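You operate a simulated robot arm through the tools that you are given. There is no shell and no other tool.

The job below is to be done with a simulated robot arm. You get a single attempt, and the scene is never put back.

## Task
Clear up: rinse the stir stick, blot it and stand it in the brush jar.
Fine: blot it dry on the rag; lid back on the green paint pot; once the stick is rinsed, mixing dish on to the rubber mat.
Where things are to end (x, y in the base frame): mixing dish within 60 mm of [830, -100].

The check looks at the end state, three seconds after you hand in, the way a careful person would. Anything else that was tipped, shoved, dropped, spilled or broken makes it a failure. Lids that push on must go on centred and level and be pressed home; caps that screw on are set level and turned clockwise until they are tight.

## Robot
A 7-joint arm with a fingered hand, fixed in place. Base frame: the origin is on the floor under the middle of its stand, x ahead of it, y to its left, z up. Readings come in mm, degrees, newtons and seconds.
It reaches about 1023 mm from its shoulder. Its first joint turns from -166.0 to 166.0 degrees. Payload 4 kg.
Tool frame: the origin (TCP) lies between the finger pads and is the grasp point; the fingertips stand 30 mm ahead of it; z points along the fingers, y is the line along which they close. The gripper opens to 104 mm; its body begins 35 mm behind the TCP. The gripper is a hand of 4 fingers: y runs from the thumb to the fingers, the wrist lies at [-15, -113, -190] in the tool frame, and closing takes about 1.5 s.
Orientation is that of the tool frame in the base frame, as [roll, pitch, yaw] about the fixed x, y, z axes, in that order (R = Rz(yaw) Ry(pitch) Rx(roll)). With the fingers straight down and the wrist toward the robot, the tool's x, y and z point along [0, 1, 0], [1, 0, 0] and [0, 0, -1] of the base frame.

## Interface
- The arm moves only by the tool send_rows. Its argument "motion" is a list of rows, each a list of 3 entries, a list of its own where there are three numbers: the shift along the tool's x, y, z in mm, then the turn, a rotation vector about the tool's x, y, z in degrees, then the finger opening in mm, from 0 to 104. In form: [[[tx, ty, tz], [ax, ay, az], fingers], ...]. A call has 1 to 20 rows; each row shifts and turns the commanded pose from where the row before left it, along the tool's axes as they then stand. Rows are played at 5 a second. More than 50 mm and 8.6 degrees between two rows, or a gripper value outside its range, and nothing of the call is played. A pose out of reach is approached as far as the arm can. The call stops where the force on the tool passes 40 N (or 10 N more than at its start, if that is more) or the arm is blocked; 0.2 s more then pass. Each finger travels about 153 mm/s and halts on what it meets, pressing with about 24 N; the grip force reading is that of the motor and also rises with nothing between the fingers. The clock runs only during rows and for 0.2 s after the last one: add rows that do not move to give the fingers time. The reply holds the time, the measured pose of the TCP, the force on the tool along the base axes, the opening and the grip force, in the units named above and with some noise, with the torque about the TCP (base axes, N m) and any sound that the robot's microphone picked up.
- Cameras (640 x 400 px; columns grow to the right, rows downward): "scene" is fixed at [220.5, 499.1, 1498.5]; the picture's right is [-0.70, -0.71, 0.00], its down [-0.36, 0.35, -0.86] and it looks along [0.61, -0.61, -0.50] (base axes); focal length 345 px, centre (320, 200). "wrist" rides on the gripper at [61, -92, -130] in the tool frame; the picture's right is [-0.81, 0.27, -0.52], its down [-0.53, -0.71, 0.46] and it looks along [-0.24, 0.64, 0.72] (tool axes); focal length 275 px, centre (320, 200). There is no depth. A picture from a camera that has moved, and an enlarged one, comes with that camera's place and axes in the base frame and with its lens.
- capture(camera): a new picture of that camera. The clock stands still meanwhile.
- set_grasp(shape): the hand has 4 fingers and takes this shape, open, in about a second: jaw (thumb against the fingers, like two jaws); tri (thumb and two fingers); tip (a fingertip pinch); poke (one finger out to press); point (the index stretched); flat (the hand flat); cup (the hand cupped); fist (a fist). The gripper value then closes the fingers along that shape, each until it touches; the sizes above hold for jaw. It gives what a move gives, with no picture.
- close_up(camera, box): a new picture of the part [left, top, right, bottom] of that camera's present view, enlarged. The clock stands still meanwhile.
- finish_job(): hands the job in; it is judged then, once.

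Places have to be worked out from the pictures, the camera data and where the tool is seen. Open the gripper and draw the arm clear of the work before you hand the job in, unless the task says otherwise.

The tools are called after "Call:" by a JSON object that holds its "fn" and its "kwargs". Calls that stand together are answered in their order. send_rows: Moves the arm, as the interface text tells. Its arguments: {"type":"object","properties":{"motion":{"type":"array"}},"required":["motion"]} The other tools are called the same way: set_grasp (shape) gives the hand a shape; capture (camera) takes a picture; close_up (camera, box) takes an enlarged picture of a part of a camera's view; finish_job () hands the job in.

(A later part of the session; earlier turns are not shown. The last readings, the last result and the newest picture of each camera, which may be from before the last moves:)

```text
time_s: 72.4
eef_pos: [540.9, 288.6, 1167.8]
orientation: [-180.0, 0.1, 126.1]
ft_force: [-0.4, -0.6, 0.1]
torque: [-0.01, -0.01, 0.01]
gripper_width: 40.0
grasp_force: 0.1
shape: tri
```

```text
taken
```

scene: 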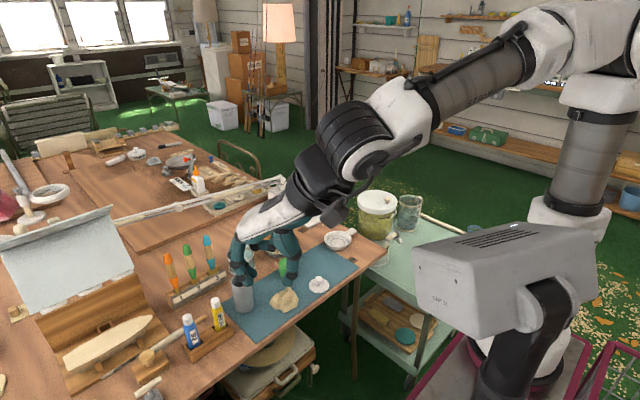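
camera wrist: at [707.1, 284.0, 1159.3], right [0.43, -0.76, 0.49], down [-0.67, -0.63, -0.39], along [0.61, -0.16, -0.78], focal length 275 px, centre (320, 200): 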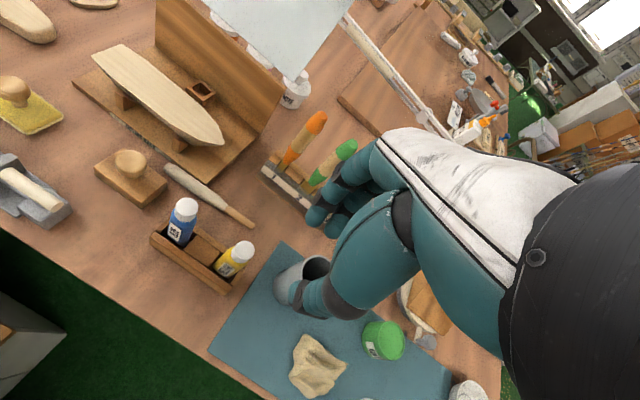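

The sweep worked without limits. I now extend forward and down toward (750, 330, 1050) in this posture.

Call:
{"fn": "send_rows", "kwargs": {"motion": [[[-12.9, 27.6, 16.9], [0, 0, 0], 40], [[-12.9, 27.6, 16.9], [0, 0, 0], 40], [[-12.9, 27.6, 16.9], [0, 0, 0], 40], [[-12.9, 27.6, 16.9], [0, 0, 0], 40], [[-12.9, 27.6, 16.9], [0, 0, 0], 40], [[-12.9, 27.6, 16.9], [0, 0, 0], 40], [[-12.9, 27.6, 16.9], [0, 0, 0], 40], [[0, 0, 0], [0, 0, 0], 40]]}}

Call:
{"fn": "capture", "kwargs": {"camera": "scene"}}

```text
time_s: 74.2
eef_pos: [751.9, 328.6, 1050.9]
orientation: [-179.9, 0.1, 126.0]
ft_force: [-0.6, -0.2, 0.1]
torque: [0.02, 0.02, 0.01]
gripper_width: 39.8
grasp_force: 0.0
shape: tri
```

```text
taken
```

scene: 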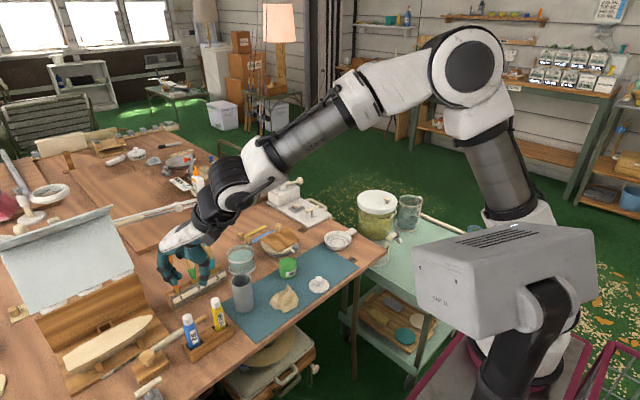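

No limit this time. I continue to above the stick's handle, around (880, 322, 960).

Call:
{"fn": "send_rows", "kwargs": {"motion": [[[-20.2, 24.9, 22.8], [0, 0, 0], 40], [[-20.2, 24.9, 22.8], [0, 0, 0], 40], [[-20.2, 24.9, 22.8], [0, 0, 0], 40], [[-20.2, 24.9, 22.8], [0, 0, 0], 40], [[0, 0, 0], [0, 0, 0], 40]]}}

Call:
{"fn": "capture", "kwargs": {"camera": "wrist"}}

Call:
{"fn": "capture", "kwargs": {"camera": "scene"}}

```text
time_s: 75.4
eef_pos: [879.4, 321.6, 958.7]
orientation: [-179.9, 0.1, 126.0]
ft_force: [-0.2, 0.4, -0.3]
torque: [0.04, -0.01, 0.01]
gripper_width: 40.1
grasp_force: 0.0
shape: tri
```

```text
taken
camera wrist: at [768.8, 317.4, 1089.7], right [0.7, -0.49, 0.52], down [-0.26, -0.85, -0.45], along [0.66, 0.18, -0.73], focal length 275 px, centre (320, 200)
```

wrist: 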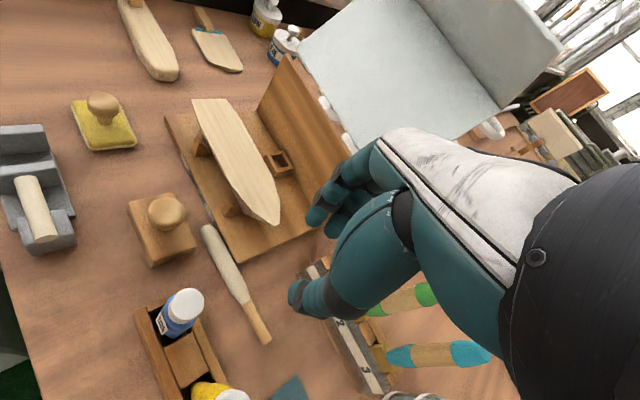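

```text
taken
```

scene: 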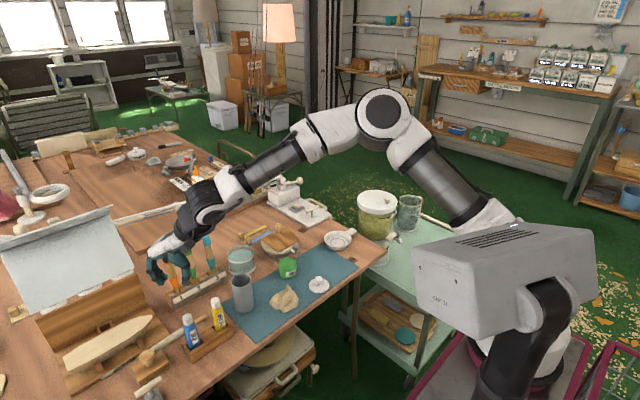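

The wrist view now gives a consistent stick position: handle end (879, 407), blade end (886, 270). I yaw the hand back toward 100° so that it closes across the stick, checking for limits.

Call:
{"fn": "send_rows", "kwargs": {"motion": [[[0, 0, 0], [0, 0, 6.5], 40], [[0, 0, 0], [0, 0, 6.5], 40], [[0, 0, 0], [0, 0, 6.5], 40], [[0, 0, 0], [0, 0, 6.5], 40], [[0, 0, 0], [0, 0, 0], 40]]}}

Call:
{"fn": "capture", "kwargs": {"camera": "wrist"}}

```text
time_s: 76.6
eef_pos: [880.7, 322.2, 958.5]
orientation: [-180.0, 0.0, 99.9]
ft_force: [-0.4, -0.7, 0.3]
torque: [-0.01, -0.01, 0.0]
gripper_width: 39.8
grasp_force: 0.1
shape: tri
```

```text
taken
camera wrist: at [778.7, 366.0, 1089.0], right [0.41, -0.75, 0.52], down [-0.61, -0.65, -0.45], along [0.68, -0.13, -0.72], focal length 275 px, centre (320, 200)
```

wrist: 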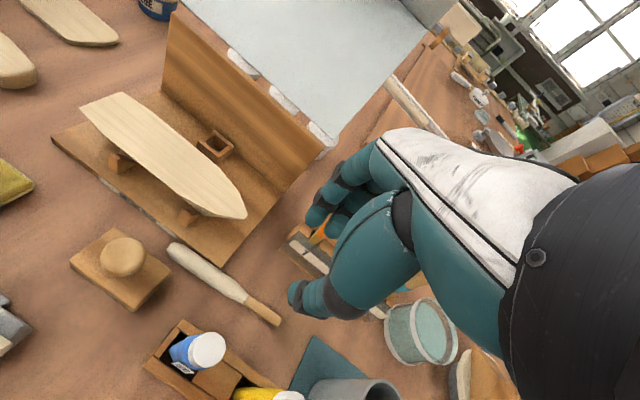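

Yaw 100° is reachable. I turn 5° more, centre on the stick at x ≈ 885, and descend to z ≈ 860 to check alignment.

Call:
{"fn": "send_rows", "kwargs": {"motion": [[[0, 0, 0], [0, 0, 5], 40], [[0, 1.5, 33], [0, 0, 0], 40], [[0, 1.5, 33], [0, 0, 0], 40], [[0, 1.5, 33], [0, 0, 0], 40], [[0, 0, 0], [0, 0, 0], 40]]}}

Call:
{"fn": "capture", "kwargs": {"camera": "wrist"}}

Call:
{"fn": "close_up", "kwargs": {"camera": "scene", "box": [120, 250, 260, 360]}}

```text
time_s: 77.8
eef_pos: [883.4, 322.8, 860.6]
orientation: [179.9, 0.2, 95.0]
ft_force: [0.1, -0.1, 1.2]
torque: [0.01, 0.0, 0.0]
gripper_width: 39.8
grasp_force: 0.1
shape: tri
```

```text
taken
camera wrist: at [786.8, 375.3, 990.3], right [0.35, -0.78, 0.52], down [-0.66, -0.59, -0.45], along [0.66, -0.19, -0.72], focal length 275 px, centre (320, 200)
```

wrist: 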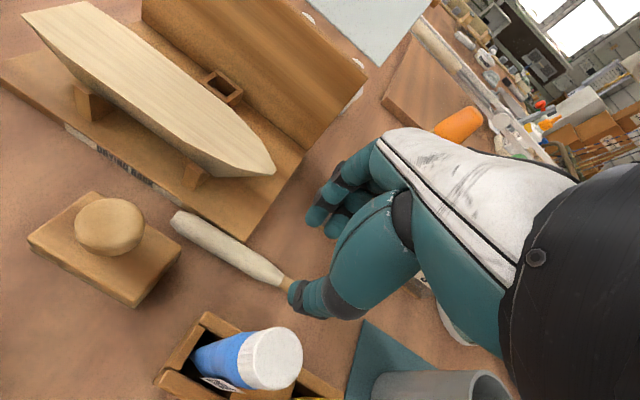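

```text
3.64 times, centred on (190, 305) of scene
camera zoom: at [220.5, 499.1, 1498.5], right [-0.7, -0.71, 0.0], down [-0.36, 0.35, -0.86], along [0.61, -0.61, -0.5], focal length 1256 px, centre (793, -182)
```

zoom: 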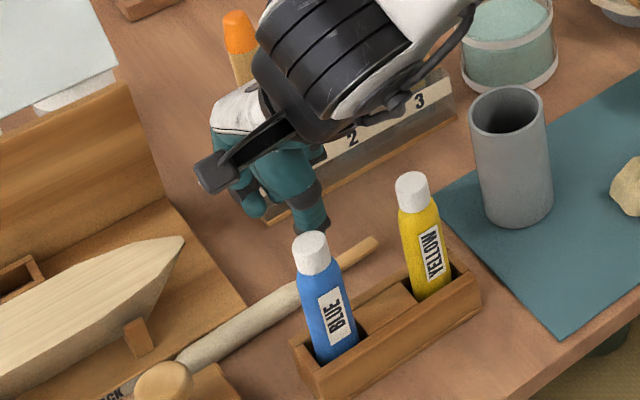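

The TCP axis meets the stick right at the start of its handle. I shift 5 mm toward the handle and descend 48 mm, leaving the fingertips a few mm above the table.

Call:
{"fn": "send_rows", "kwargs": {"motion": [[[5, 1, 16], [0, 0, 0], 40], [[0, 0, 16], [0, 0, 0], 40], [[0, 0, 16], [0, 0, 0], 40], [[0, 0, 0], [0, 0, 0], 40]]}}

Call:
{"fn": "capture", "kwargs": {"camera": "wrist"}}

Call:
{"fn": "close_up", "kwargs": {"camera": "scene", "box": [120, 250, 260, 360]}}

```text
time_s: 78.8
eef_pos: [883.9, 327.3, 813.8]
orientation: [180.0, 0.1, 95.0]
ft_force: [0.7, 0.2, -0.3]
torque: [0.01, 0.01, -0.03]
gripper_width: 39.6
grasp_force: 0.0
shape: tri
```

```text
taken
camera wrist: at [786.8, 380.0, 942.4], right [0.35, -0.78, 0.52], down [-0.66, -0.59, -0.45], along [0.66, -0.19, -0.72], focal length 275 px, centre (320, 200)
```

wrist: 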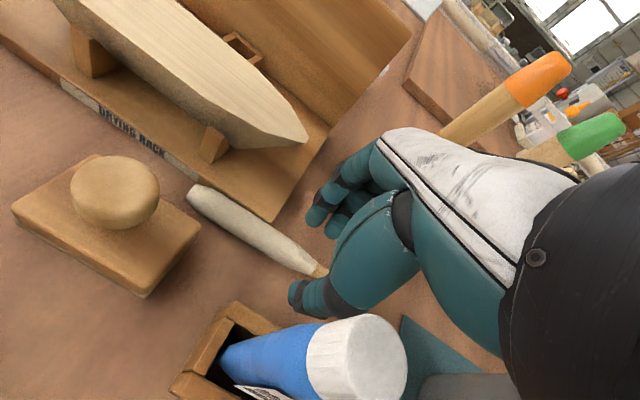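

```text
3.64 times, centred on (190, 305) of scene
camera zoom: at [220.5, 499.1, 1498.5], right [-0.7, -0.71, 0.0], down [-0.36, 0.35, -0.86], along [0.61, -0.61, -0.5], focal length 1256 px, centre (793, -182)
```

zoom: 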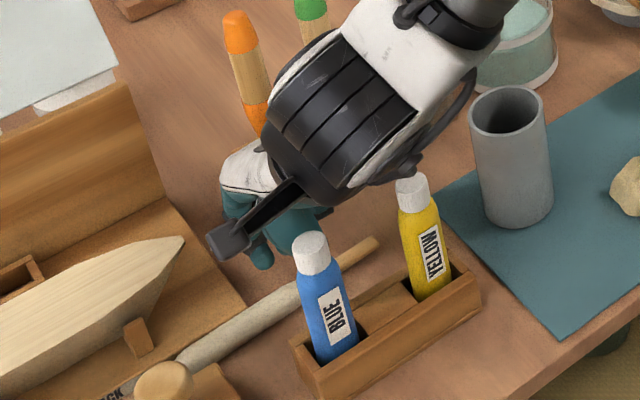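

The fingers straddle the stick, with the thumb opposite the junction of blade and handle. I shift 12 mm further toward the handle, then lower 12 mm in small rows and read the force.

Call:
{"fn": "send_rows", "kwargs": {"motion": [[[6, 0, 0], [0, 0, 0], 40], [[6, 0, 0], [0, 0, 0], 40], [[0, 0, 5], [0, 0, 0], 40], [[0, 0, 5], [0, 0, 0], 40], [[0, 0, 3], [0, 0, 0], 40]]}}

Call:
{"fn": "capture", "kwargs": {"camera": "wrist"}}

```text
time_s: 80.0
eef_pos: [883.2, 339.1, 799.0]
orientation: [-180.0, 0.1, 95.1]
ft_force: [-0.7, -0.3, 0.9]
torque: [0.0, 0.02, -0.01]
gripper_width: 39.6
grasp_force: 0.1
shape: tri
```

```text
taken
camera wrist: at [786.4, 391.8, 929.1], right [0.35, -0.78, 0.52], down [-0.66, -0.59, -0.45], along [0.66, -0.19, -0.72], focal length 275 px, centre (320, 200)
```

wrist: 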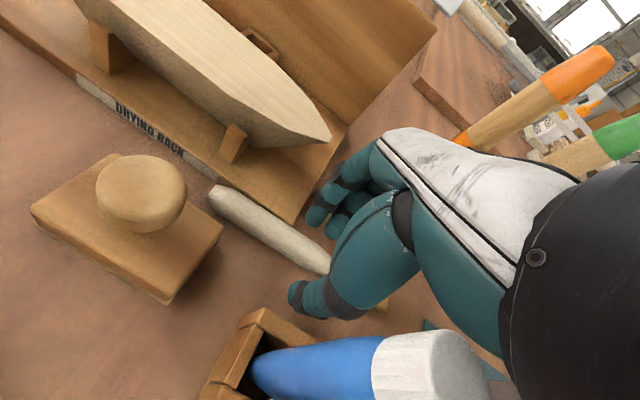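

Still no contact at z = 799. I feel downward 2 mm at a time for the table.

Call:
{"fn": "send_rows", "kwargs": {"motion": [[[0, 0, 1], [0, 0, 0], 40], [[0, 0, 1], [0, 0, 0], 40], [[0, 0, 0], [0, 0, 0], 40]]}}

Call:
{"fn": "send_rows", "kwargs": {"motion": [[[0, 0, 1], [0, 0, 0], 40], [[0, 0, 1], [0, 0, 0], 40], [[0, 0, 0], [0, 0, 0], 40]]}}

```text
time_s: 80.8
eef_pos: [882.7, 340.0, 796.6]
orientation: [-179.9, 0.1, 95.0]
ft_force: [0.8, -0.1, -0.9]
torque: [0.02, -0.01, 0.02]
gripper_width: 40.0
grasp_force: 0.0
shape: tri
```

```text
time_s: 81.6
eef_pos: [883.7, 338.9, 794.1]
orientation: [179.9, 0.2, 95.0]
ft_force: [0.8, -0.9, 0.8]
torque: [0.01, -0.02, -0.01]
gripper_width: 39.8
grasp_force: 0.1
shape: tri
```

No contact yet at 794. I continue down in the same way.

Call:
{"fn": "send_rows", "kwargs": {"motion": [[[0, 0, 1], [0, 0, 0], 40], [[0, 0, 1], [0, 0, 0], 40], [[0, 0, 0], [0, 0, 0], 40]]}}

Call:
{"fn": "send_rows", "kwargs": {"motion": [[[0, 0, 1], [0, 0, 0], 40], [[0, 0, 1], [0, 0, 0], 40], [[0, 0, 0], [0, 0, 0], 40]]}}

```text
time_s: 82.4
eef_pos: [882.8, 338.8, 792.6]
orientation: [-180.0, 0.1, 95.0]
ft_force: [0.4, -0.2, 1.0]
torque: [0.0, 0.04, 0.02]
gripper_width: 39.8
grasp_force: 0.1
shape: tri
```

```text
time_s: 83.2
eef_pos: [883.1, 338.6, 791.3]
orientation: [180.0, 0.2, 95.1]
ft_force: [0.4, -0.3, 2.7]
torque: [0.01, 0.24, 0.03]
gripper_width: 39.6
grasp_force: 0.0
shape: tri
```

The slight torque suggests the palm is just touching the blue tube's cap, not the table. I raise 2 mm and close the fingers on the handle.

Call:
{"fn": "send_rows", "kwargs": {"motion": [[[0, 0, -2], [0, 0, 0], 40], [[0, 0, 0], [0, 0, 0], 40]]}}

Call:
{"fn": "send_rows", "kwargs": {"motion": [[[0, 0, 0], [0, 0, 0], 32], [[0, 0, 0], [0, 0, 0], 24], [[0, 0, 0], [0, 0, 0], 16], [[0, 0, 0], [0, 0, 0], 8], [[0, 0, 0], [0, 0, 0], 4], [[0, 0, 0], [0, 0, 0], 4], [[0, 0, 0], [0, 0, 0], 4], [[0, 0, 0], [0, 0, 0], 4]]}}

Call:
{"fn": "capture", "kwargs": {"camera": "wrist"}}

Call:
{"fn": "close_up", "kwargs": {"camera": "scene", "box": [120, 250, 260, 360]}}

```text
time_s: 83.8
eef_pos: [884.0, 339.0, 794.1]
orientation: [180.0, 0.1, 95.0]
ft_force: [1.0, -1.2, 0.0]
torque: [0.0, 0.05, 0.04]
gripper_width: 39.7
grasp_force: 0.1
shape: tri
```

```text
time_s: 85.6
eef_pos: [883.4, 339.3, 794.2]
orientation: [-179.9, 0.1, 95.0]
ft_force: [-0.6, 0.0, 2.5]
torque: [0.01, 0.05, 0.04]
gripper_width: 13.5
grasp_force: 24.1
shape: tri
```

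```text
taken
camera wrist: at [786.6, 391.7, 923.5], right [0.35, -0.78, 0.52], down [-0.66, -0.59, -0.45], along [0.66, -0.19, -0.72], focal length 275 px, centre (320, 200)
```

wrist: 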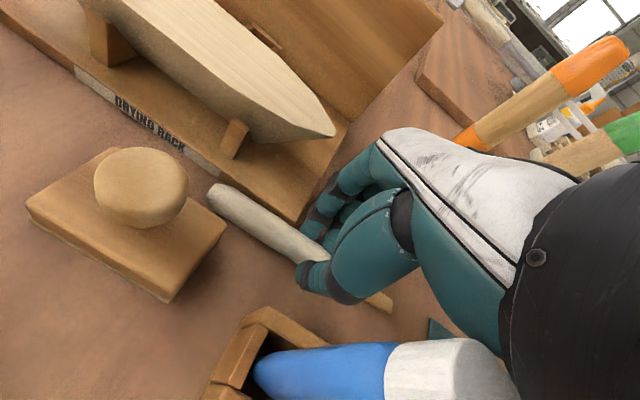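

```text
3.64 times, centred on (190, 305) of scene
camera zoom: at [220.5, 499.1, 1498.5], right [-0.7, -0.71, 0.0], down [-0.36, 0.35, -0.86], along [0.61, -0.61, -0.5], focal length 1256 px, centre (793, -182)
```

zoom: 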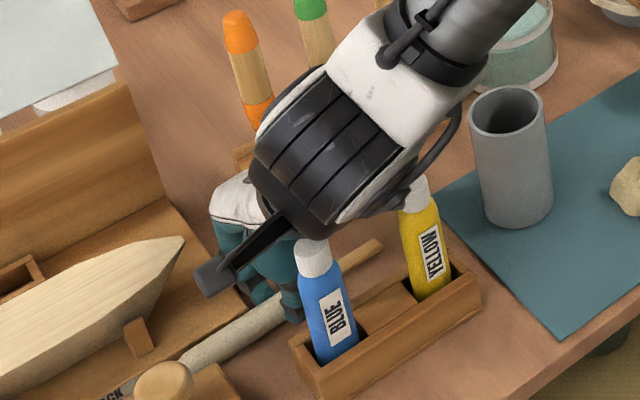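

The handle's thick part is gripped (13.5 mm, 24 N). I lift straight up slowly and check that the stick comes along.

Call:
{"fn": "send_rows", "kwargs": {"motion": [[[0, 0, -5], [0, 0, 0], 4], [[0, 0, -10], [0, 0, 0], 4], [[0, 0, -15], [0, 0, 0], 4], [[0, 0, -20], [0, 0, 0], 4], [[0, 0, -20], [0, 0, 0], 4], [[0, 0, -20], [0, 0, 0], 4], [[0, 0, 0], [0, 0, 0], 4]]}}

Call:
{"fn": "capture", "kwargs": {"camera": "wrist"}}

Call:
{"fn": "close_up", "kwargs": {"camera": "scene", "box": [120, 230, 260, 360]}}

```text
time_s: 87.2
eef_pos: [881.9, 340.2, 883.6]
orientation: [-179.9, 0.1, 95.0]
ft_force: [-0.3, -0.9, -0.5]
torque: [-0.01, 0.01, -0.01]
gripper_width: 13.4
grasp_force: 24.4
shape: tri
```

```text
taken
camera wrist: at [786.2, 392.2, 1013.7], right [0.35, -0.78, 0.52], down [-0.66, -0.59, -0.45], along [0.66, -0.19, -0.72], focal length 275 px, centre (320, 200)
```

wrist: 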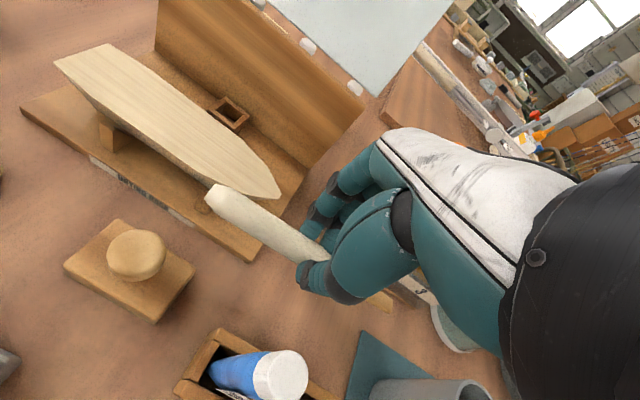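

```text
3.08 times, centred on (190, 295) of scene
camera zoom: at [220.5, 499.1, 1498.5], right [-0.7, -0.71, 0.0], down [-0.36, 0.35, -0.86], along [0.61, -0.61, -0.5], focal length 1062 px, centre (720, -92)
```

zoom: 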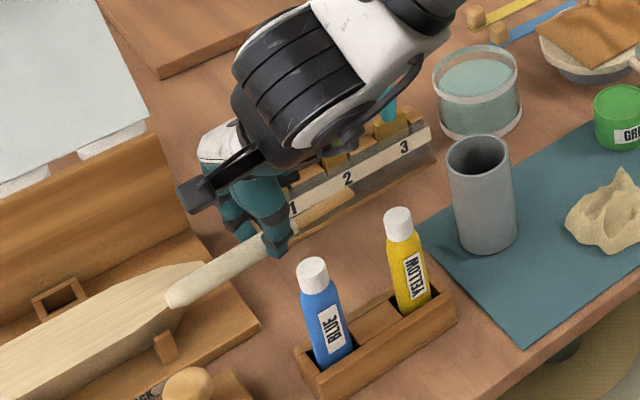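

The stick is up, level and firm, gripped at its middle; the tubes and blocks are undisturbed. I lift further and carry it toward open space above the mat near (800, 150, 1040).

Call:
{"fn": "send_rows", "kwargs": {"motion": [[[0, 0, -35], [0, 0, 0], 4], [[0, 0, -35], [0, 0, 0], 4], [[-26, -14, -12.3], [0, 0, 0], 4], [[-26, -14, -12.3], [0, 0, 0], 4], [[-26, -14, -12.3], [0, 0, 0], 4], [[-26, -14, -12.3], [0, 0, 0], 4], [[-26, -14, -12.3], [0, 0, 0], 4], [[-26, -14, -12.3], [0, 0, 0], 4], [[-26, -14, -12.3], [0, 0, 0], 4], [[0, 0, 0], [0, 0, 0], 4]]}}

Call:
{"fn": "capture", "kwargs": {"camera": "scene"}}

Call:
{"fn": "capture", "kwargs": {"camera": "wrist"}}

```text
time_s: 89.4
eef_pos: [802.4, 148.9, 1040.4]
orientation: [180.0, 0.0, 95.1]
ft_force: [-0.4, 0.0, 0.3]
torque: [0.0, -0.02, -0.02]
gripper_width: 13.0
grasp_force: 24.5
shape: tri
```

```text
taken
```

scene: 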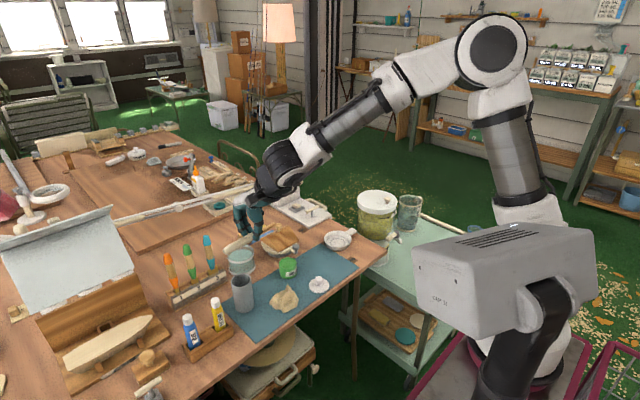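

```text
taken
camera wrist: at [705.3, 202.0, 1170.3], right [0.35, -0.78, 0.52], down [-0.66, -0.59, -0.45], along [0.66, -0.19, -0.72], focal length 275 px, centre (320, 200)
```

wrist: 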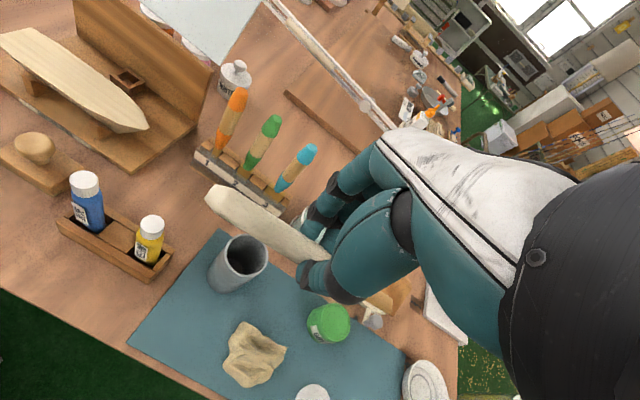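

The stick is still held, though the width reading creeps slightly, so I should not dawdle. I turn the hand 72° about its closing axis to bring the blade down.

Call:
{"fn": "send_rows", "kwargs": {"motion": [[[0, 0, 0], [0, 8, 0], 4], [[0, 0, 0], [0, 8, 0], 4], [[0, 0, 0], [0, 8, 0], 4], [[0, 0, 0], [0, 8, 0], 4], [[0, 0, 0], [0, 8, 0], 4], [[0, 0, 0], [0, 8, 0], 4], [[0, 0, 0], [0, 8, 0], 4], [[0, 0, 0], [0, 8, 0], 4], [[0, 0, 0], [0, 8, 0], 4]]}}

Call:
{"fn": "close_up", "kwargs": {"camera": "scene", "box": [200, 180, 320, 320]}}

Call:
{"fn": "capture", "kwargs": {"camera": "wrist"}}

```text
time_s: 91.4
eef_pos: [801.4, 149.8, 1040.3]
orientation: [-180.0, -71.9, 95.0]
ft_force: [0.7, 0.8, 0.3]
torque: [-0.03, 0.03, -0.01]
gripper_width: 13.0
grasp_force: 23.7
shape: tri
```

```text
2.86 times, centred on (260, 250) of scene
camera zoom: at [220.5, 499.1, 1498.5], right [-0.7, -0.71, 0.0], down [-0.36, 0.35, -0.86], along [0.61, -0.61, -0.5], focal length 987 px, centre (491, 57)
```

zoom: 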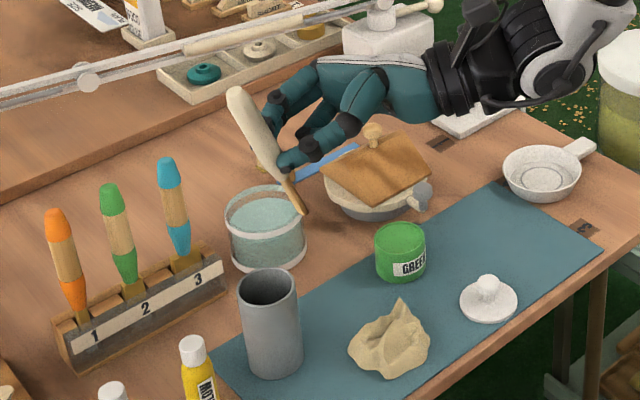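

```text
taken
camera wrist: at [719.7, 36.4, 1138.3], right [0.34, -0.72, -0.61], down [-0.73, 0.2, -0.65], along [0.59, 0.67, -0.46], focal length 275 px, centre (320, 200)
```

wrist: 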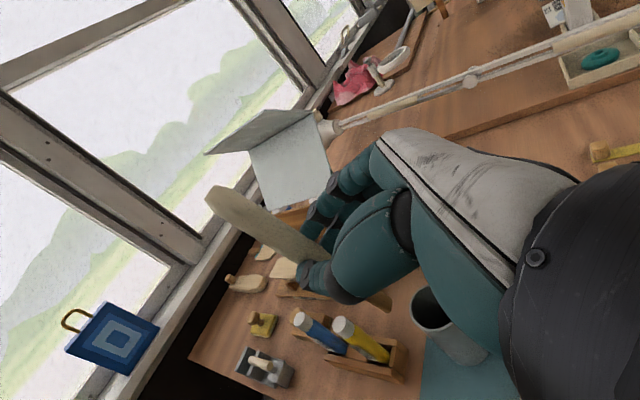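

The stick is at 17° lean, tip at (798, 152, 964) and top at (799, 194, 1103). I turn 8° more to steepen it and move above the jar (840, 168).

Call:
{"fn": "send_rows", "kwargs": {"motion": [[[0, 0, 0], [0, 8, 0], 4], [[-0.3, 20.9, -1.8], [0, 0, 0], 4], [[-0.3, 20.9, -1.8], [0, 0, 0], 4], [[-24.6, 0, 4.3], [0, 0, 0], 4], [[-24.6, 0, 4.3], [0, 0, 0], 4], [[0, 0, 0], [0, 0, 0], 4]]}}

Call:
{"fn": "close_up", "kwargs": {"camera": "scene", "box": [200, 200, 320, 320]}}

Call:
{"fn": "capture", "kwargs": {"camera": "wrist"}}

```text
time_s: 92.8
eef_pos: [845.5, 150.0, 989.7]
orientation: [-179.6, -79.9, 94.5]
ft_force: [-0.7, 0.1, 0.4]
torque: [0.04, -0.02, 0.03]
gripper_width: 13.4
grasp_force: 23.7
shape: tri
```

```text
3.33 times, centred on (260, 260) of scene
camera zoom: at [220.5, 499.1, 1498.5], right [-0.7, -0.71, 0.0], down [-0.36, 0.35, -0.86], along [0.61, -0.61, -0.5], focal length 1151 px, centre (520, 0)
```

zoom: 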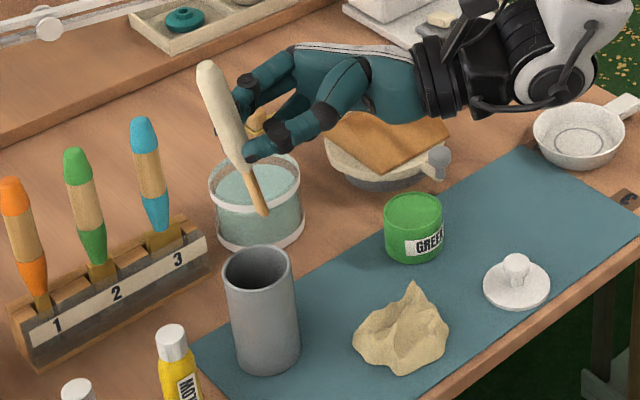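

```text
taken
camera wrist: at [763.4, 24.1, 1072.8], right [0.33, -0.63, -0.71], down [-0.74, 0.29, -0.6], along [0.58, 0.72, -0.37], focal length 275 px, centre (320, 200)
```

wrist: 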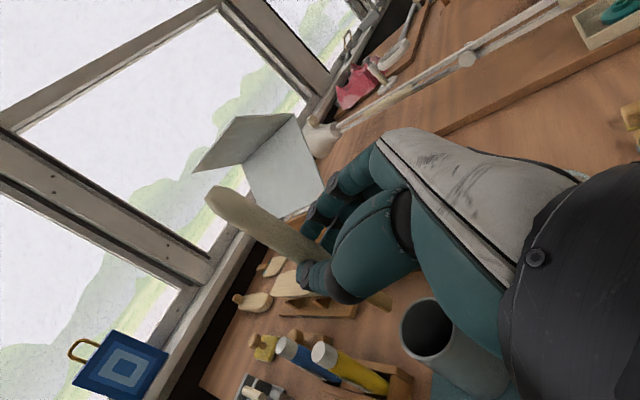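

Tip at (838, 162, 918), lean 10°, jar centre about (841–848, 169). I nudge 3 mm forward and lower 60 mm so that the tip just enters, checking that it goes inside.

Call:
{"fn": "send_rows", "kwargs": {"motion": [[[-14.8, 0.8, 2.6], [0, 0, 0], 4], [[-14.8, 0.8, 2.6], [0, 0, 0], 4], [[-14.8, 0.8, 2.6], [0, 0, 0], 4], [[-14.8, 0.6, 2.6], [0, 0, 0], 4]]}}

Call:
{"fn": "close_up", "kwargs": {"camera": "scene", "box": [200, 220, 320, 320]}}

Call:
{"fn": "close_up", "kwargs": {"camera": "wrist", "box": [290, 220, 490, 400]}}

```text
time_s: 93.8
eef_pos: [847.3, 149.6, 929.9]
orientation: [-179.5, -79.9, 94.5]
ft_force: [1.2, -0.4, 0.6]
torque: [0.02, 0.0, -0.02]
gripper_width: 13.1
grasp_force: 23.7
shape: tri
```

```text
4.00 times, centred on (260, 270) of scene
camera zoom: at [220.5, 499.1, 1498.5], right [-0.7, -0.71, 0.0], down [-0.36, 0.35, -0.86], along [0.61, -0.61, -0.5], focal length 1381 px, centre (560, -80)
```

zoom: 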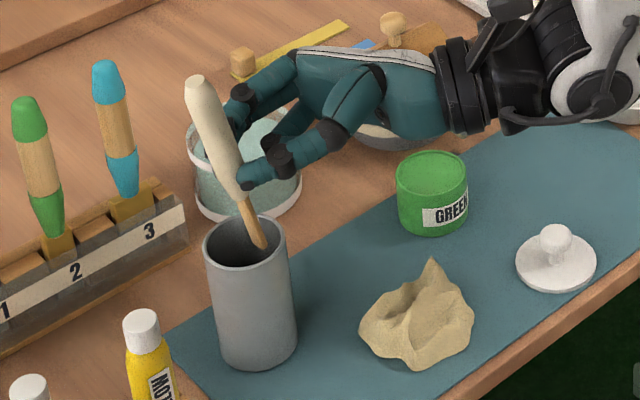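

```text
2.22 times, centred on (390, 310) of wrist
camera zoom: at [765.8, 23.7, 1012.1], right [0.33, -0.62, -0.71], down [-0.74, 0.29, -0.6], along [0.58, 0.72, -0.37], focal length 612 px, centre (164, -44)
```

zoom: 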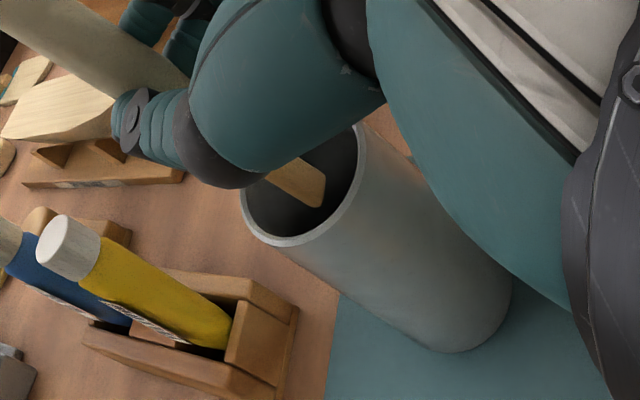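

The tip is inside the jar's mouth. I lower another 30 mm, which leaves the thumb just above the rim.

Call:
{"fn": "send_rows", "kwargs": {"motion": [[[-9.85, 0, 1.75], [0, 0, 0], 4], [[-9.85, 0, 1.75], [0, 0, 0], 4], [[-9.85, 0, 1.75], [0, 0, 0], 4]]}}

Call:
{"fn": "close_up", "kwargs": {"camera": "scene", "box": [200, 220, 320, 320]}}

Call:
{"fn": "close_up", "kwargs": {"camera": "wrist", "box": [290, 220, 490, 400]}}

```text
time_s: 94.6
eef_pos: [847.1, 149.3, 900.8]
orientation: [179.8, -79.9, 95.1]
ft_force: [0.0, 0.1, 0.6]
torque: [-0.02, 0.01, 0.01]
gripper_width: 13.0
grasp_force: 24.2
shape: tri
```

```text
4.00 times, centred on (260, 270) of scene
camera zoom: at [220.5, 499.1, 1498.5], right [-0.7, -0.71, 0.0], down [-0.36, 0.35, -0.86], along [0.61, -0.61, -0.5], focal length 1381 px, centre (560, -80)
```

zoom: 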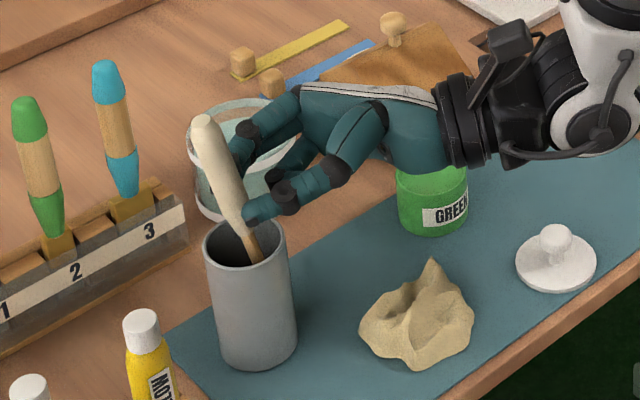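

```text
2.22 times, centred on (390, 310) of wrist
camera zoom: at [766.0, 23.9, 982.2], right [0.33, -0.62, -0.71], down [-0.74, 0.29, -0.6], along [0.58, 0.72, -0.37], focal length 612 px, centre (164, -44)
```

zoom: 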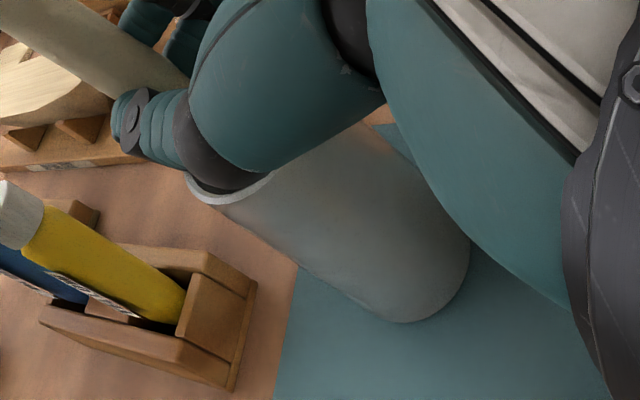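

The stick's lower third is well inside the jar and the thumb is just above the rim. I open the fingers to let it drop the last few centimetres and wait.

Call:
{"fn": "send_rows", "kwargs": {"motion": [[[0, 0, 0], [0, 0, 0], 50], [[0, 0, 0], [0, 0, 0], 50], [[0, 0, 0], [0, 0, 0], 50], [[0, 0, 0], [0, 0, 0], 50]]}}

Call:
{"fn": "close_up", "kwargs": {"camera": "scene", "box": [200, 220, 320, 320]}}

Call:
{"fn": "close_up", "kwargs": {"camera": "wrist", "box": [240, 170, 490, 400]}}

```text
time_s: 95.6
eef_pos: [847.5, 149.1, 899.0]
orientation: [179.8, -79.9, 95.2]
ft_force: [-0.7, -0.2, 1.1]
torque: [0.02, -0.01, -0.01]
gripper_width: 49.2
grasp_force: 0.0
shape: tri
```

```text
4.00 times, centred on (260, 270) of scene
camera zoom: at [220.5, 499.1, 1498.5], right [-0.7, -0.71, 0.0], down [-0.36, 0.35, -0.86], along [0.61, -0.61, -0.5], focal length 1381 px, centre (560, -80)
```

zoom: 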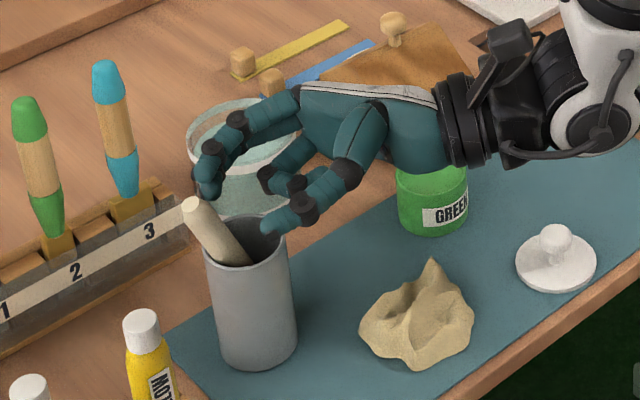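

```text
1.74 times, centred on (365, 285) of wrist
camera zoom: at [766.0, 23.9, 982.4], right [0.33, -0.63, -0.71], down [-0.74, 0.29, -0.6], along [0.58, 0.72, -0.37], focal length 479 px, centre (242, 52)
```

zoom: 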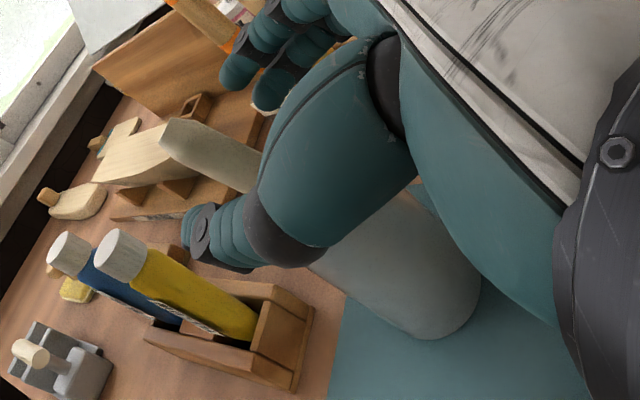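

The stick stands in the jar, leaning on its rim. I draw the hand straight back along its pointing direction, then up and away.

Call:
{"fn": "send_rows", "kwargs": {"motion": [[[2, 0, -10], [0, 0, 0], 50], [[2, 0, -15], [0, 0, 0], 50], [[3, 0, -20], [0, 0, 0], 50], [[5, 0, -25], [0, 0, 0], 50], [[20, 0, -20], [0, 0, 0], 50], [[30, 0, -10], [0, 0, 0], 50], [[30, 0, 0], [0, 0, 0], 50], [[30, 0, 0], [0, 0, 0], 50]]}}

Call:
{"fn": "capture", "kwargs": {"camera": "scene"}}

Call:
{"fn": "close_up", "kwargs": {"camera": "scene", "box": [200, 220, 320, 320]}}

```text
time_s: 97.4
eef_pos: [853.8, 73.0, 1036.4]
orientation: [-179.5, -80.0, 94.6]
ft_force: [0.2, -0.3, 0.7]
torque: [0.01, -0.05, -0.02]
gripper_width: 49.5
grasp_force: 0.2
shape: tri
```

```text
taken
```

scene: 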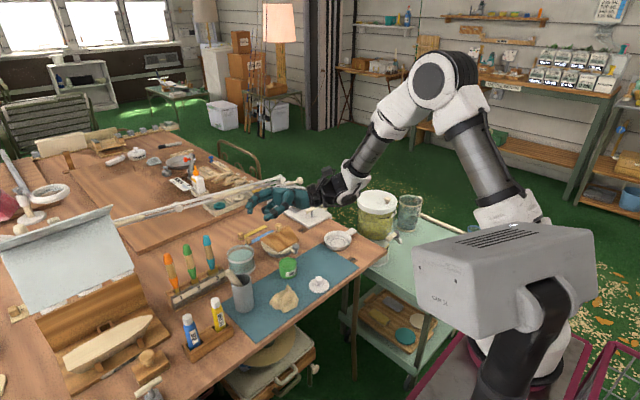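

```text
4.00 times, centred on (260, 270) of scene
camera zoom: at [220.5, 499.1, 1498.5], right [-0.7, -0.71, 0.0], down [-0.36, 0.35, -0.86], along [0.61, -0.61, -0.5], focal length 1381 px, centre (560, -80)
```

zoom: 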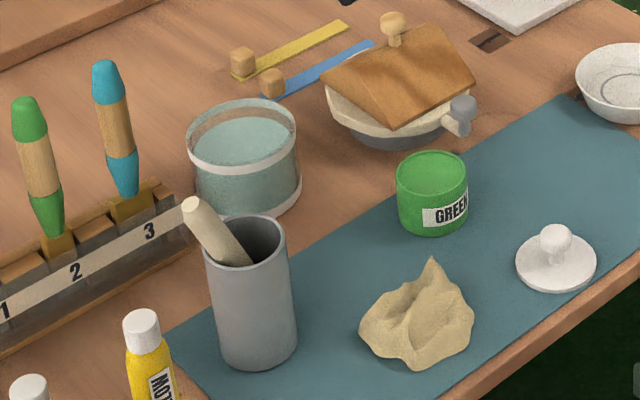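

The stick is standing in the jar and nothing else has shifted. Next is the pot's lid: I turn the hand back to point straight down while moving toward it.

Call:
{"fn": "send_rows", "kwargs": {"motion": [[[0, 0, 0], [0, -8, 0], 60], [[0, 0, 0], [0, -8, 0], 60], [[0, 0, 0], [0, -8, 0], 60], [[0, 0, 0], [0, -8, 0], 60], [[0, 0, 0], [0, -8, 0], 60], [[0, 0, 0], [0, -8, 0], 60], [[0, 0, 0], [0, -8, 0], 60], [[0, 0, 0], [0, -8, 0], 60], [[0, 0, 0], [0, -8, 0], 60], [[0, 0, 0], [0, -8, 0], 60], [[0, 0, 0], [0, 0, 0], 60]]}}

```text
time_s: 99.8
eef_pos: [853.6, 74.6, 1037.9]
orientation: [-179.9, 0.2, 95.0]
ft_force: [0.3, 0.0, 0.2]
torque: [0.02, -0.03, -0.01]
gripper_width: 59.5
grasp_force: 0.1
shape: tri
```

The hand points straight down again. I square the yaw and move to where the wrist camera can see the lid and pot.

Call:
{"fn": "send_rows", "kwargs": {"motion": [[[0, 0, 0], [0, 0, 5], 60], [[-22.4, -22.3, 13], [0, 0, 0], 60], [[-22.4, -22.3, 13], [0, 0, 0], 60], [[-22.4, -22.3, 13], [0, 0, 0], 60], [[-22.4, -22.3, 13], [0, 0, 0], 60], [[-22.4, -22.3, 13], [0, 0, 0], 60], [[-22.4, -22.3, 13], [0, 0, 0], 60], [[0, 0, 0], [0, 0, 0], 60]]}}

Call:
{"fn": "capture", "kwargs": {"camera": "wrist"}}

Call:
{"fn": "close_up", "kwargs": {"camera": "wrist", "box": [170, 140, 350, 320]}}

```text
time_s: 101.6
eef_pos: [719.6, -62.3, 958.5]
orientation: [-180.0, 0.1, 90.2]
ft_force: [-0.2, 0.4, -0.6]
torque: [0.02, 0.0, 0.02]
gripper_width: 59.5
grasp_force: 0.0
shape: tri
```

```text
taken
camera wrist: at [627.3, -1.2, 1088.7], right [0.28, -0.81, 0.52], down [-0.71, -0.53, -0.45], along [0.64, -0.24, -0.72], focal length 275 px, centre (320, 200)
```

wrist: 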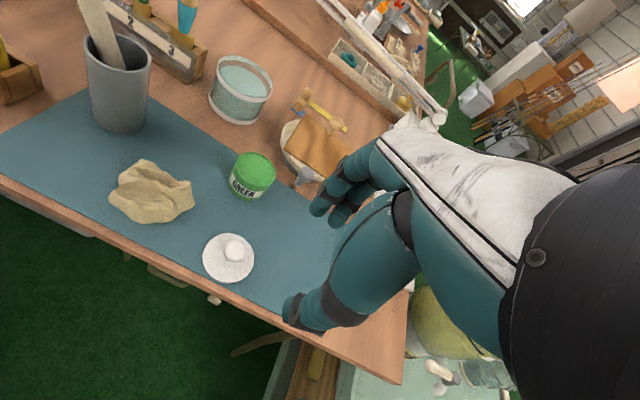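

```text
2.22 times, centred on (260, 230) of wrist
camera zoom: at [627.3, -1.2, 1088.7], right [0.28, -0.81, 0.52], down [-0.71, -0.53, -0.45], along [0.64, -0.24, -0.72], focal length 612 px, centre (453, 133)
```

zoom: 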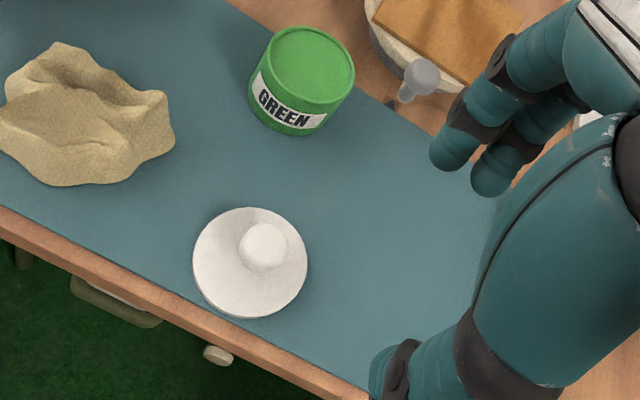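

Lid knob at (757, -28), disc diameter about 60 mm; pot rim centre near (854, 4, 816). I move over the knob to z ≈ 860 and check the alignment.

Call:
{"fn": "send_rows", "kwargs": {"motion": [[[11.4, 12.5, 32.7], [0, 0, 0], 60], [[11.4, 12.5, 32.7], [0, 0, 0], 60], [[11.4, 12.5, 32.7], [0, 0, 0], 60], [[0, 0, 0], [0, 0, 0], 60]]}}

Call:
{"fn": "capture", "kwargs": {"camera": "wrist"}}

Call:
{"fn": "close_up", "kwargs": {"camera": "scene", "box": [270, 220, 370, 310]}}

```text
time_s: 102.6
eef_pos: [757.4, -28.4, 861.3]
orientation: [-180.0, 0.0, 90.2]
ft_force: [0.6, -0.3, -0.1]
torque: [-0.04, -0.04, 0.01]
gripper_width: 59.6
grasp_force: 0.0
shape: tri
```

```text
taken
camera wrist: at [666.0, 33.1, 991.5], right [0.28, -0.81, 0.52], down [-0.71, -0.53, -0.45], along [0.64, -0.24, -0.72], focal length 275 px, centre (320, 200)
```

wrist: 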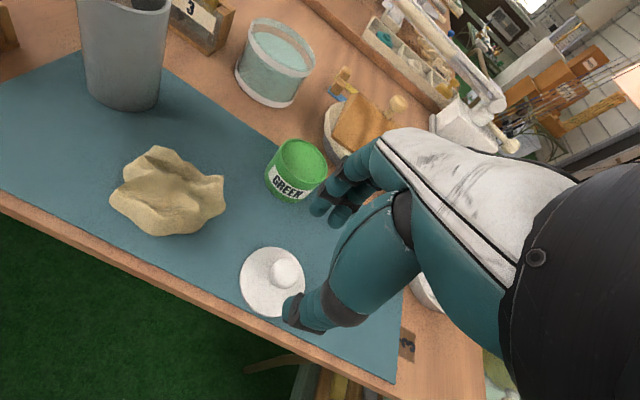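

```text
4.44 times, centred on (320, 265) of scene
camera zoom: at [220.5, 499.1, 1498.5], right [-0.7, -0.71, 0.0], down [-0.36, 0.35, -0.86], along [0.61, -0.61, -0.5], focal length 1535 px, centre (320, -89)
```

zoom: 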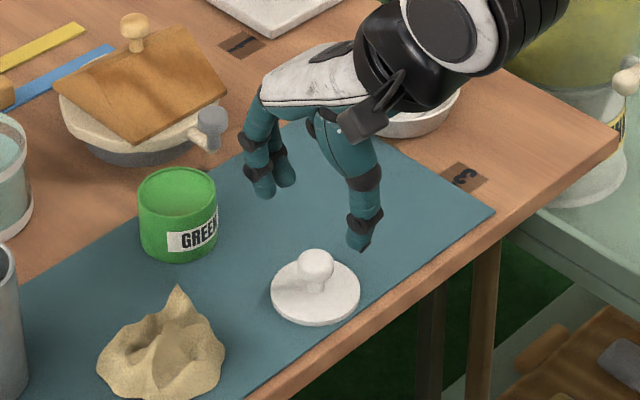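

The TCP axis falls right on the knob. I descend 52 mm so that the fingertips end just above the disc.

Call:
{"fn": "send_rows", "kwargs": {"motion": [[[0, 0, 20], [0, 0, 0], 60], [[0, 0, 20], [0, 0, 0], 60], [[0, 0, 8], [0, 0, 0], 60], [[0, 0, 4], [0, 0, 0], 60]]}}

Call:
{"fn": "close_up", "kwargs": {"camera": "scene", "box": [280, 230, 360, 300]}}

Call:
{"fn": "close_up", "kwargs": {"camera": "wrist", "box": [220, 180, 400, 340]}}

```text
time_s: 103.6
eef_pos: [757.9, -28.1, 809.9]
orientation: [180.0, 0.1, 90.0]
ft_force: [-0.4, 0.4, 1.2]
torque: [-0.01, -0.02, -0.02]
gripper_width: 59.7
grasp_force: 0.1
shape: tri
```

```text
5.71 times, centred on (320, 265) of scene
camera zoom: at [220.5, 499.1, 1498.5], right [-0.7, -0.71, 0.0], down [-0.36, 0.35, -0.86], along [0.61, -0.61, -0.5], focal length 1973 px, centre (320, -171)
```

zoom: 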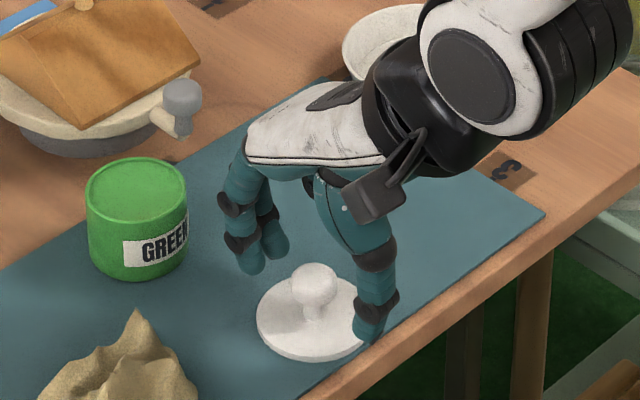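

```text
2.50 times, centred on (310, 260) of wrist
camera zoom: at [666.0, 32.9, 940.0], right [0.28, -0.81, 0.52], down [-0.71, -0.53, -0.45], along [0.65, -0.25, -0.72], focal length 688 px, centre (345, 50)
```

zoom: 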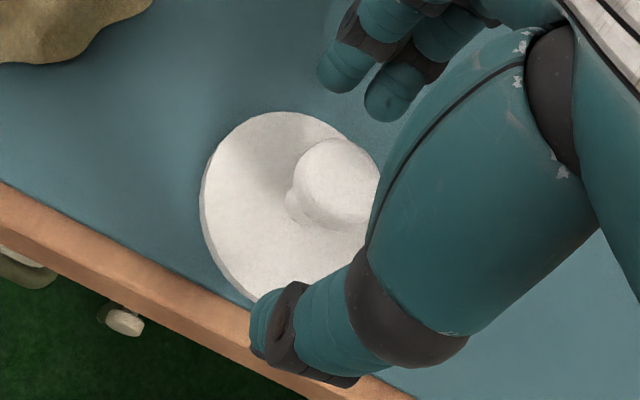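

The knob sits midway between thumb and fingers. I go down 4 mm more and close on it.

Call:
{"fn": "send_rows", "kwargs": {"motion": [[[0, 0, 4], [0, 0, 0], 60], [[0, 0, 0], [0, 0, 0], 50], [[0, 0, 0], [0, 0, 0], 40], [[0, 0, 0], [0, 0, 0], 30], [[0, 0, 0], [0, 0, 0], 22], [[0, 0, 0], [0, 0, 0], 14], [[0, 0, 0], [0, 0, 0], 6], [[0, 0, 0], [0, 0, 0], 6], [[0, 0, 0], [0, 0, 0], 6]]}}

Call:
{"fn": "close_up", "kwargs": {"camera": "scene", "box": [280, 230, 360, 300]}}

Call:
{"fn": "close_up", "kwargs": {"camera": "wrist", "box": [220, 180, 400, 340]}}

```text
time_s: 105.6
eef_pos: [758.1, -28.5, 805.5]
orientation: [-179.9, 0.1, 90.0]
ft_force: [0.3, -0.3, 0.6]
torque: [-0.03, -0.02, -0.01]
gripper_width: 14.6
grasp_force: 23.4
shape: tri
```

```text
5.71 times, centred on (320, 265) of scene
camera zoom: at [220.5, 499.1, 1498.5], right [-0.7, -0.71, 0.0], down [-0.36, 0.35, -0.86], along [0.61, -0.61, -0.5], focal length 1973 px, centre (320, -171)
```

zoom: 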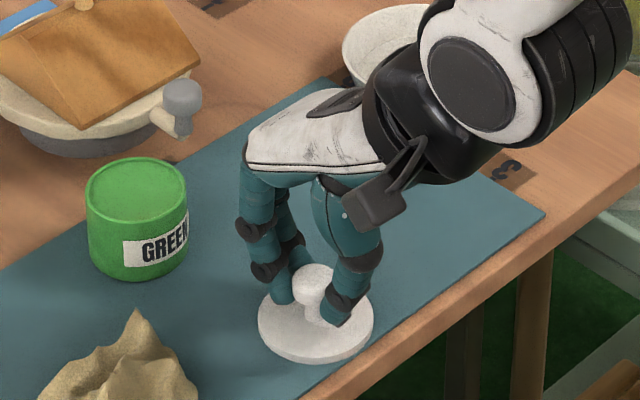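

```text
2.50 times, centred on (310, 260) of wrist
camera zoom: at [665.8, 32.9, 936.0], right [0.28, -0.81, 0.52], down [-0.71, -0.53, -0.45], along [0.64, -0.24, -0.72], focal length 688 px, centre (345, 50)
```

zoom: 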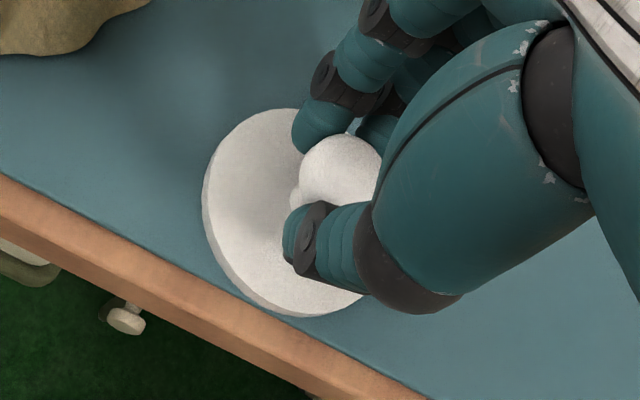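

The fingers have closed on the knob's neck under its cap. I lift 40 mm slowly and check that the lid hangs level.

Call:
{"fn": "send_rows", "kwargs": {"motion": [[[0, 0, -5], [0, 0, 0], 6], [[0, 0, -10], [0, 0, 0], 6], [[0, 0, -15], [0, 0, 0], 6], [[0, 0, -20], [0, 0, 0], 6], [[0, 0, -20], [0, 0, 0], 6], [[0, 0, 0], [0, 0, 0], 6]]}}

Call:
{"fn": "close_up", "kwargs": {"camera": "scene", "box": [270, 210, 370, 300]}}

Call:
{"fn": "close_up", "kwargs": {"camera": "wrist", "box": [200, 140, 400, 340]}}

```text
time_s: 107.0
eef_pos: [758.0, -27.5, 877.5]
orientation: [-180.0, 0.1, 90.0]
ft_force: [-0.3, 0.1, -0.3]
torque: [-0.04, 0.02, -0.05]
gripper_width: 14.7
grasp_force: 23.8
shape: tri
```

```text
4.44 times, centred on (320, 255) of scene
camera zoom: at [220.5, 499.1, 1498.5], right [-0.7, -0.71, 0.0], down [-0.36, 0.35, -0.86], along [0.61, -0.61, -0.5], focal length 1535 px, centre (320, -44)
```

zoom: 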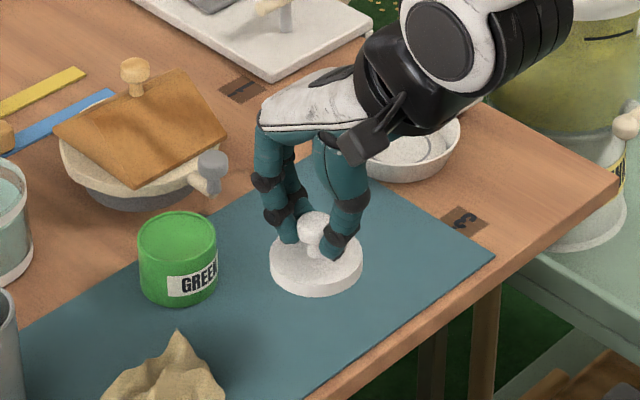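

```text
2.00 times, centred on (300, 240) of wrist
camera zoom: at [665.8, 33.3, 1006.5], right [0.28, -0.81, 0.52], down [-0.71, -0.53, -0.45], along [0.64, -0.25, -0.72], focal length 551 px, centre (360, 120)
```

zoom: 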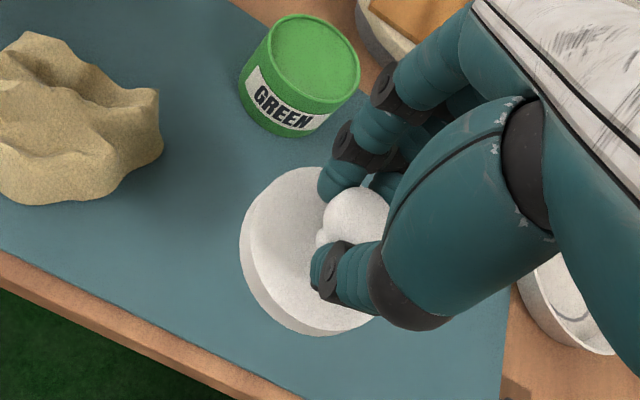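

The lid hangs level. The pot works out shorter than I took it, rim z ≈ 806 and centre near (862, 3). I carry the lid over it at about 35 mm height for fine alignment.

Call:
{"fn": "send_rows", "kwargs": {"motion": [[[7.6, 26, -2], [0, 0, 0], 6], [[7.6, 26, -2], [0, 0, 0], 6], [[7.6, 26, -2], [0, 0, 0], 6], [[7.6, 26, -2], [0, 0, 0], 6], [[0, 0, 0], [0, 0, 0], 6]]}}

Call:
{"fn": "close_up", "kwargs": {"camera": "scene", "box": [240, 200, 340, 290]}}

Call:
{"fn": "close_up", "kwargs": {"camera": "wrist", "box": [200, 160, 400, 360]}}

```text
time_s: 108.2
eef_pos: [862.3, 3.6, 884.5]
orientation: [179.9, 0.1, 89.9]
ft_force: [-0.7, -0.4, -0.5]
torque: [-0.01, 0.0, 0.0]
gripper_width: 14.4
grasp_force: 23.9
shape: tri
```

```text
4.44 times, centred on (290, 245) of scene
camera zoom: at [220.5, 499.1, 1498.5], right [-0.7, -0.71, 0.0], down [-0.36, 0.35, -0.86], along [0.61, -0.61, -0.5], focal length 1535 px, centre (453, 0)
```

zoom: 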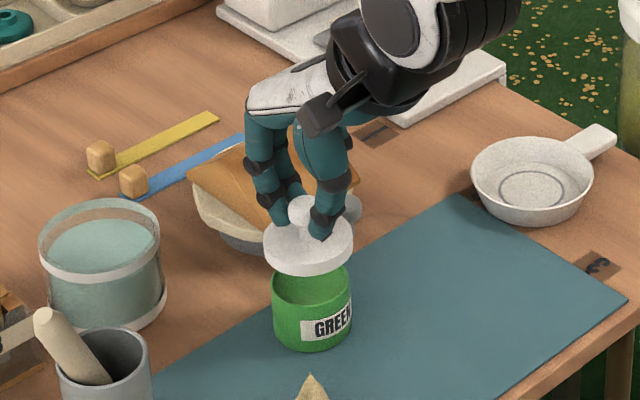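

```text
2.00 times, centred on (300, 260) of wrist
camera zoom: at [770.2, 63.4, 1014.2], right [0.28, -0.81, 0.52], down [-0.71, -0.53, -0.45], along [0.64, -0.25, -0.72], focal length 551 px, centre (360, 80)
```

zoom: 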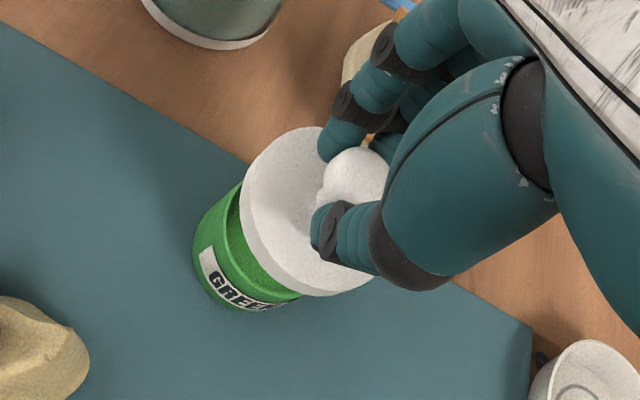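

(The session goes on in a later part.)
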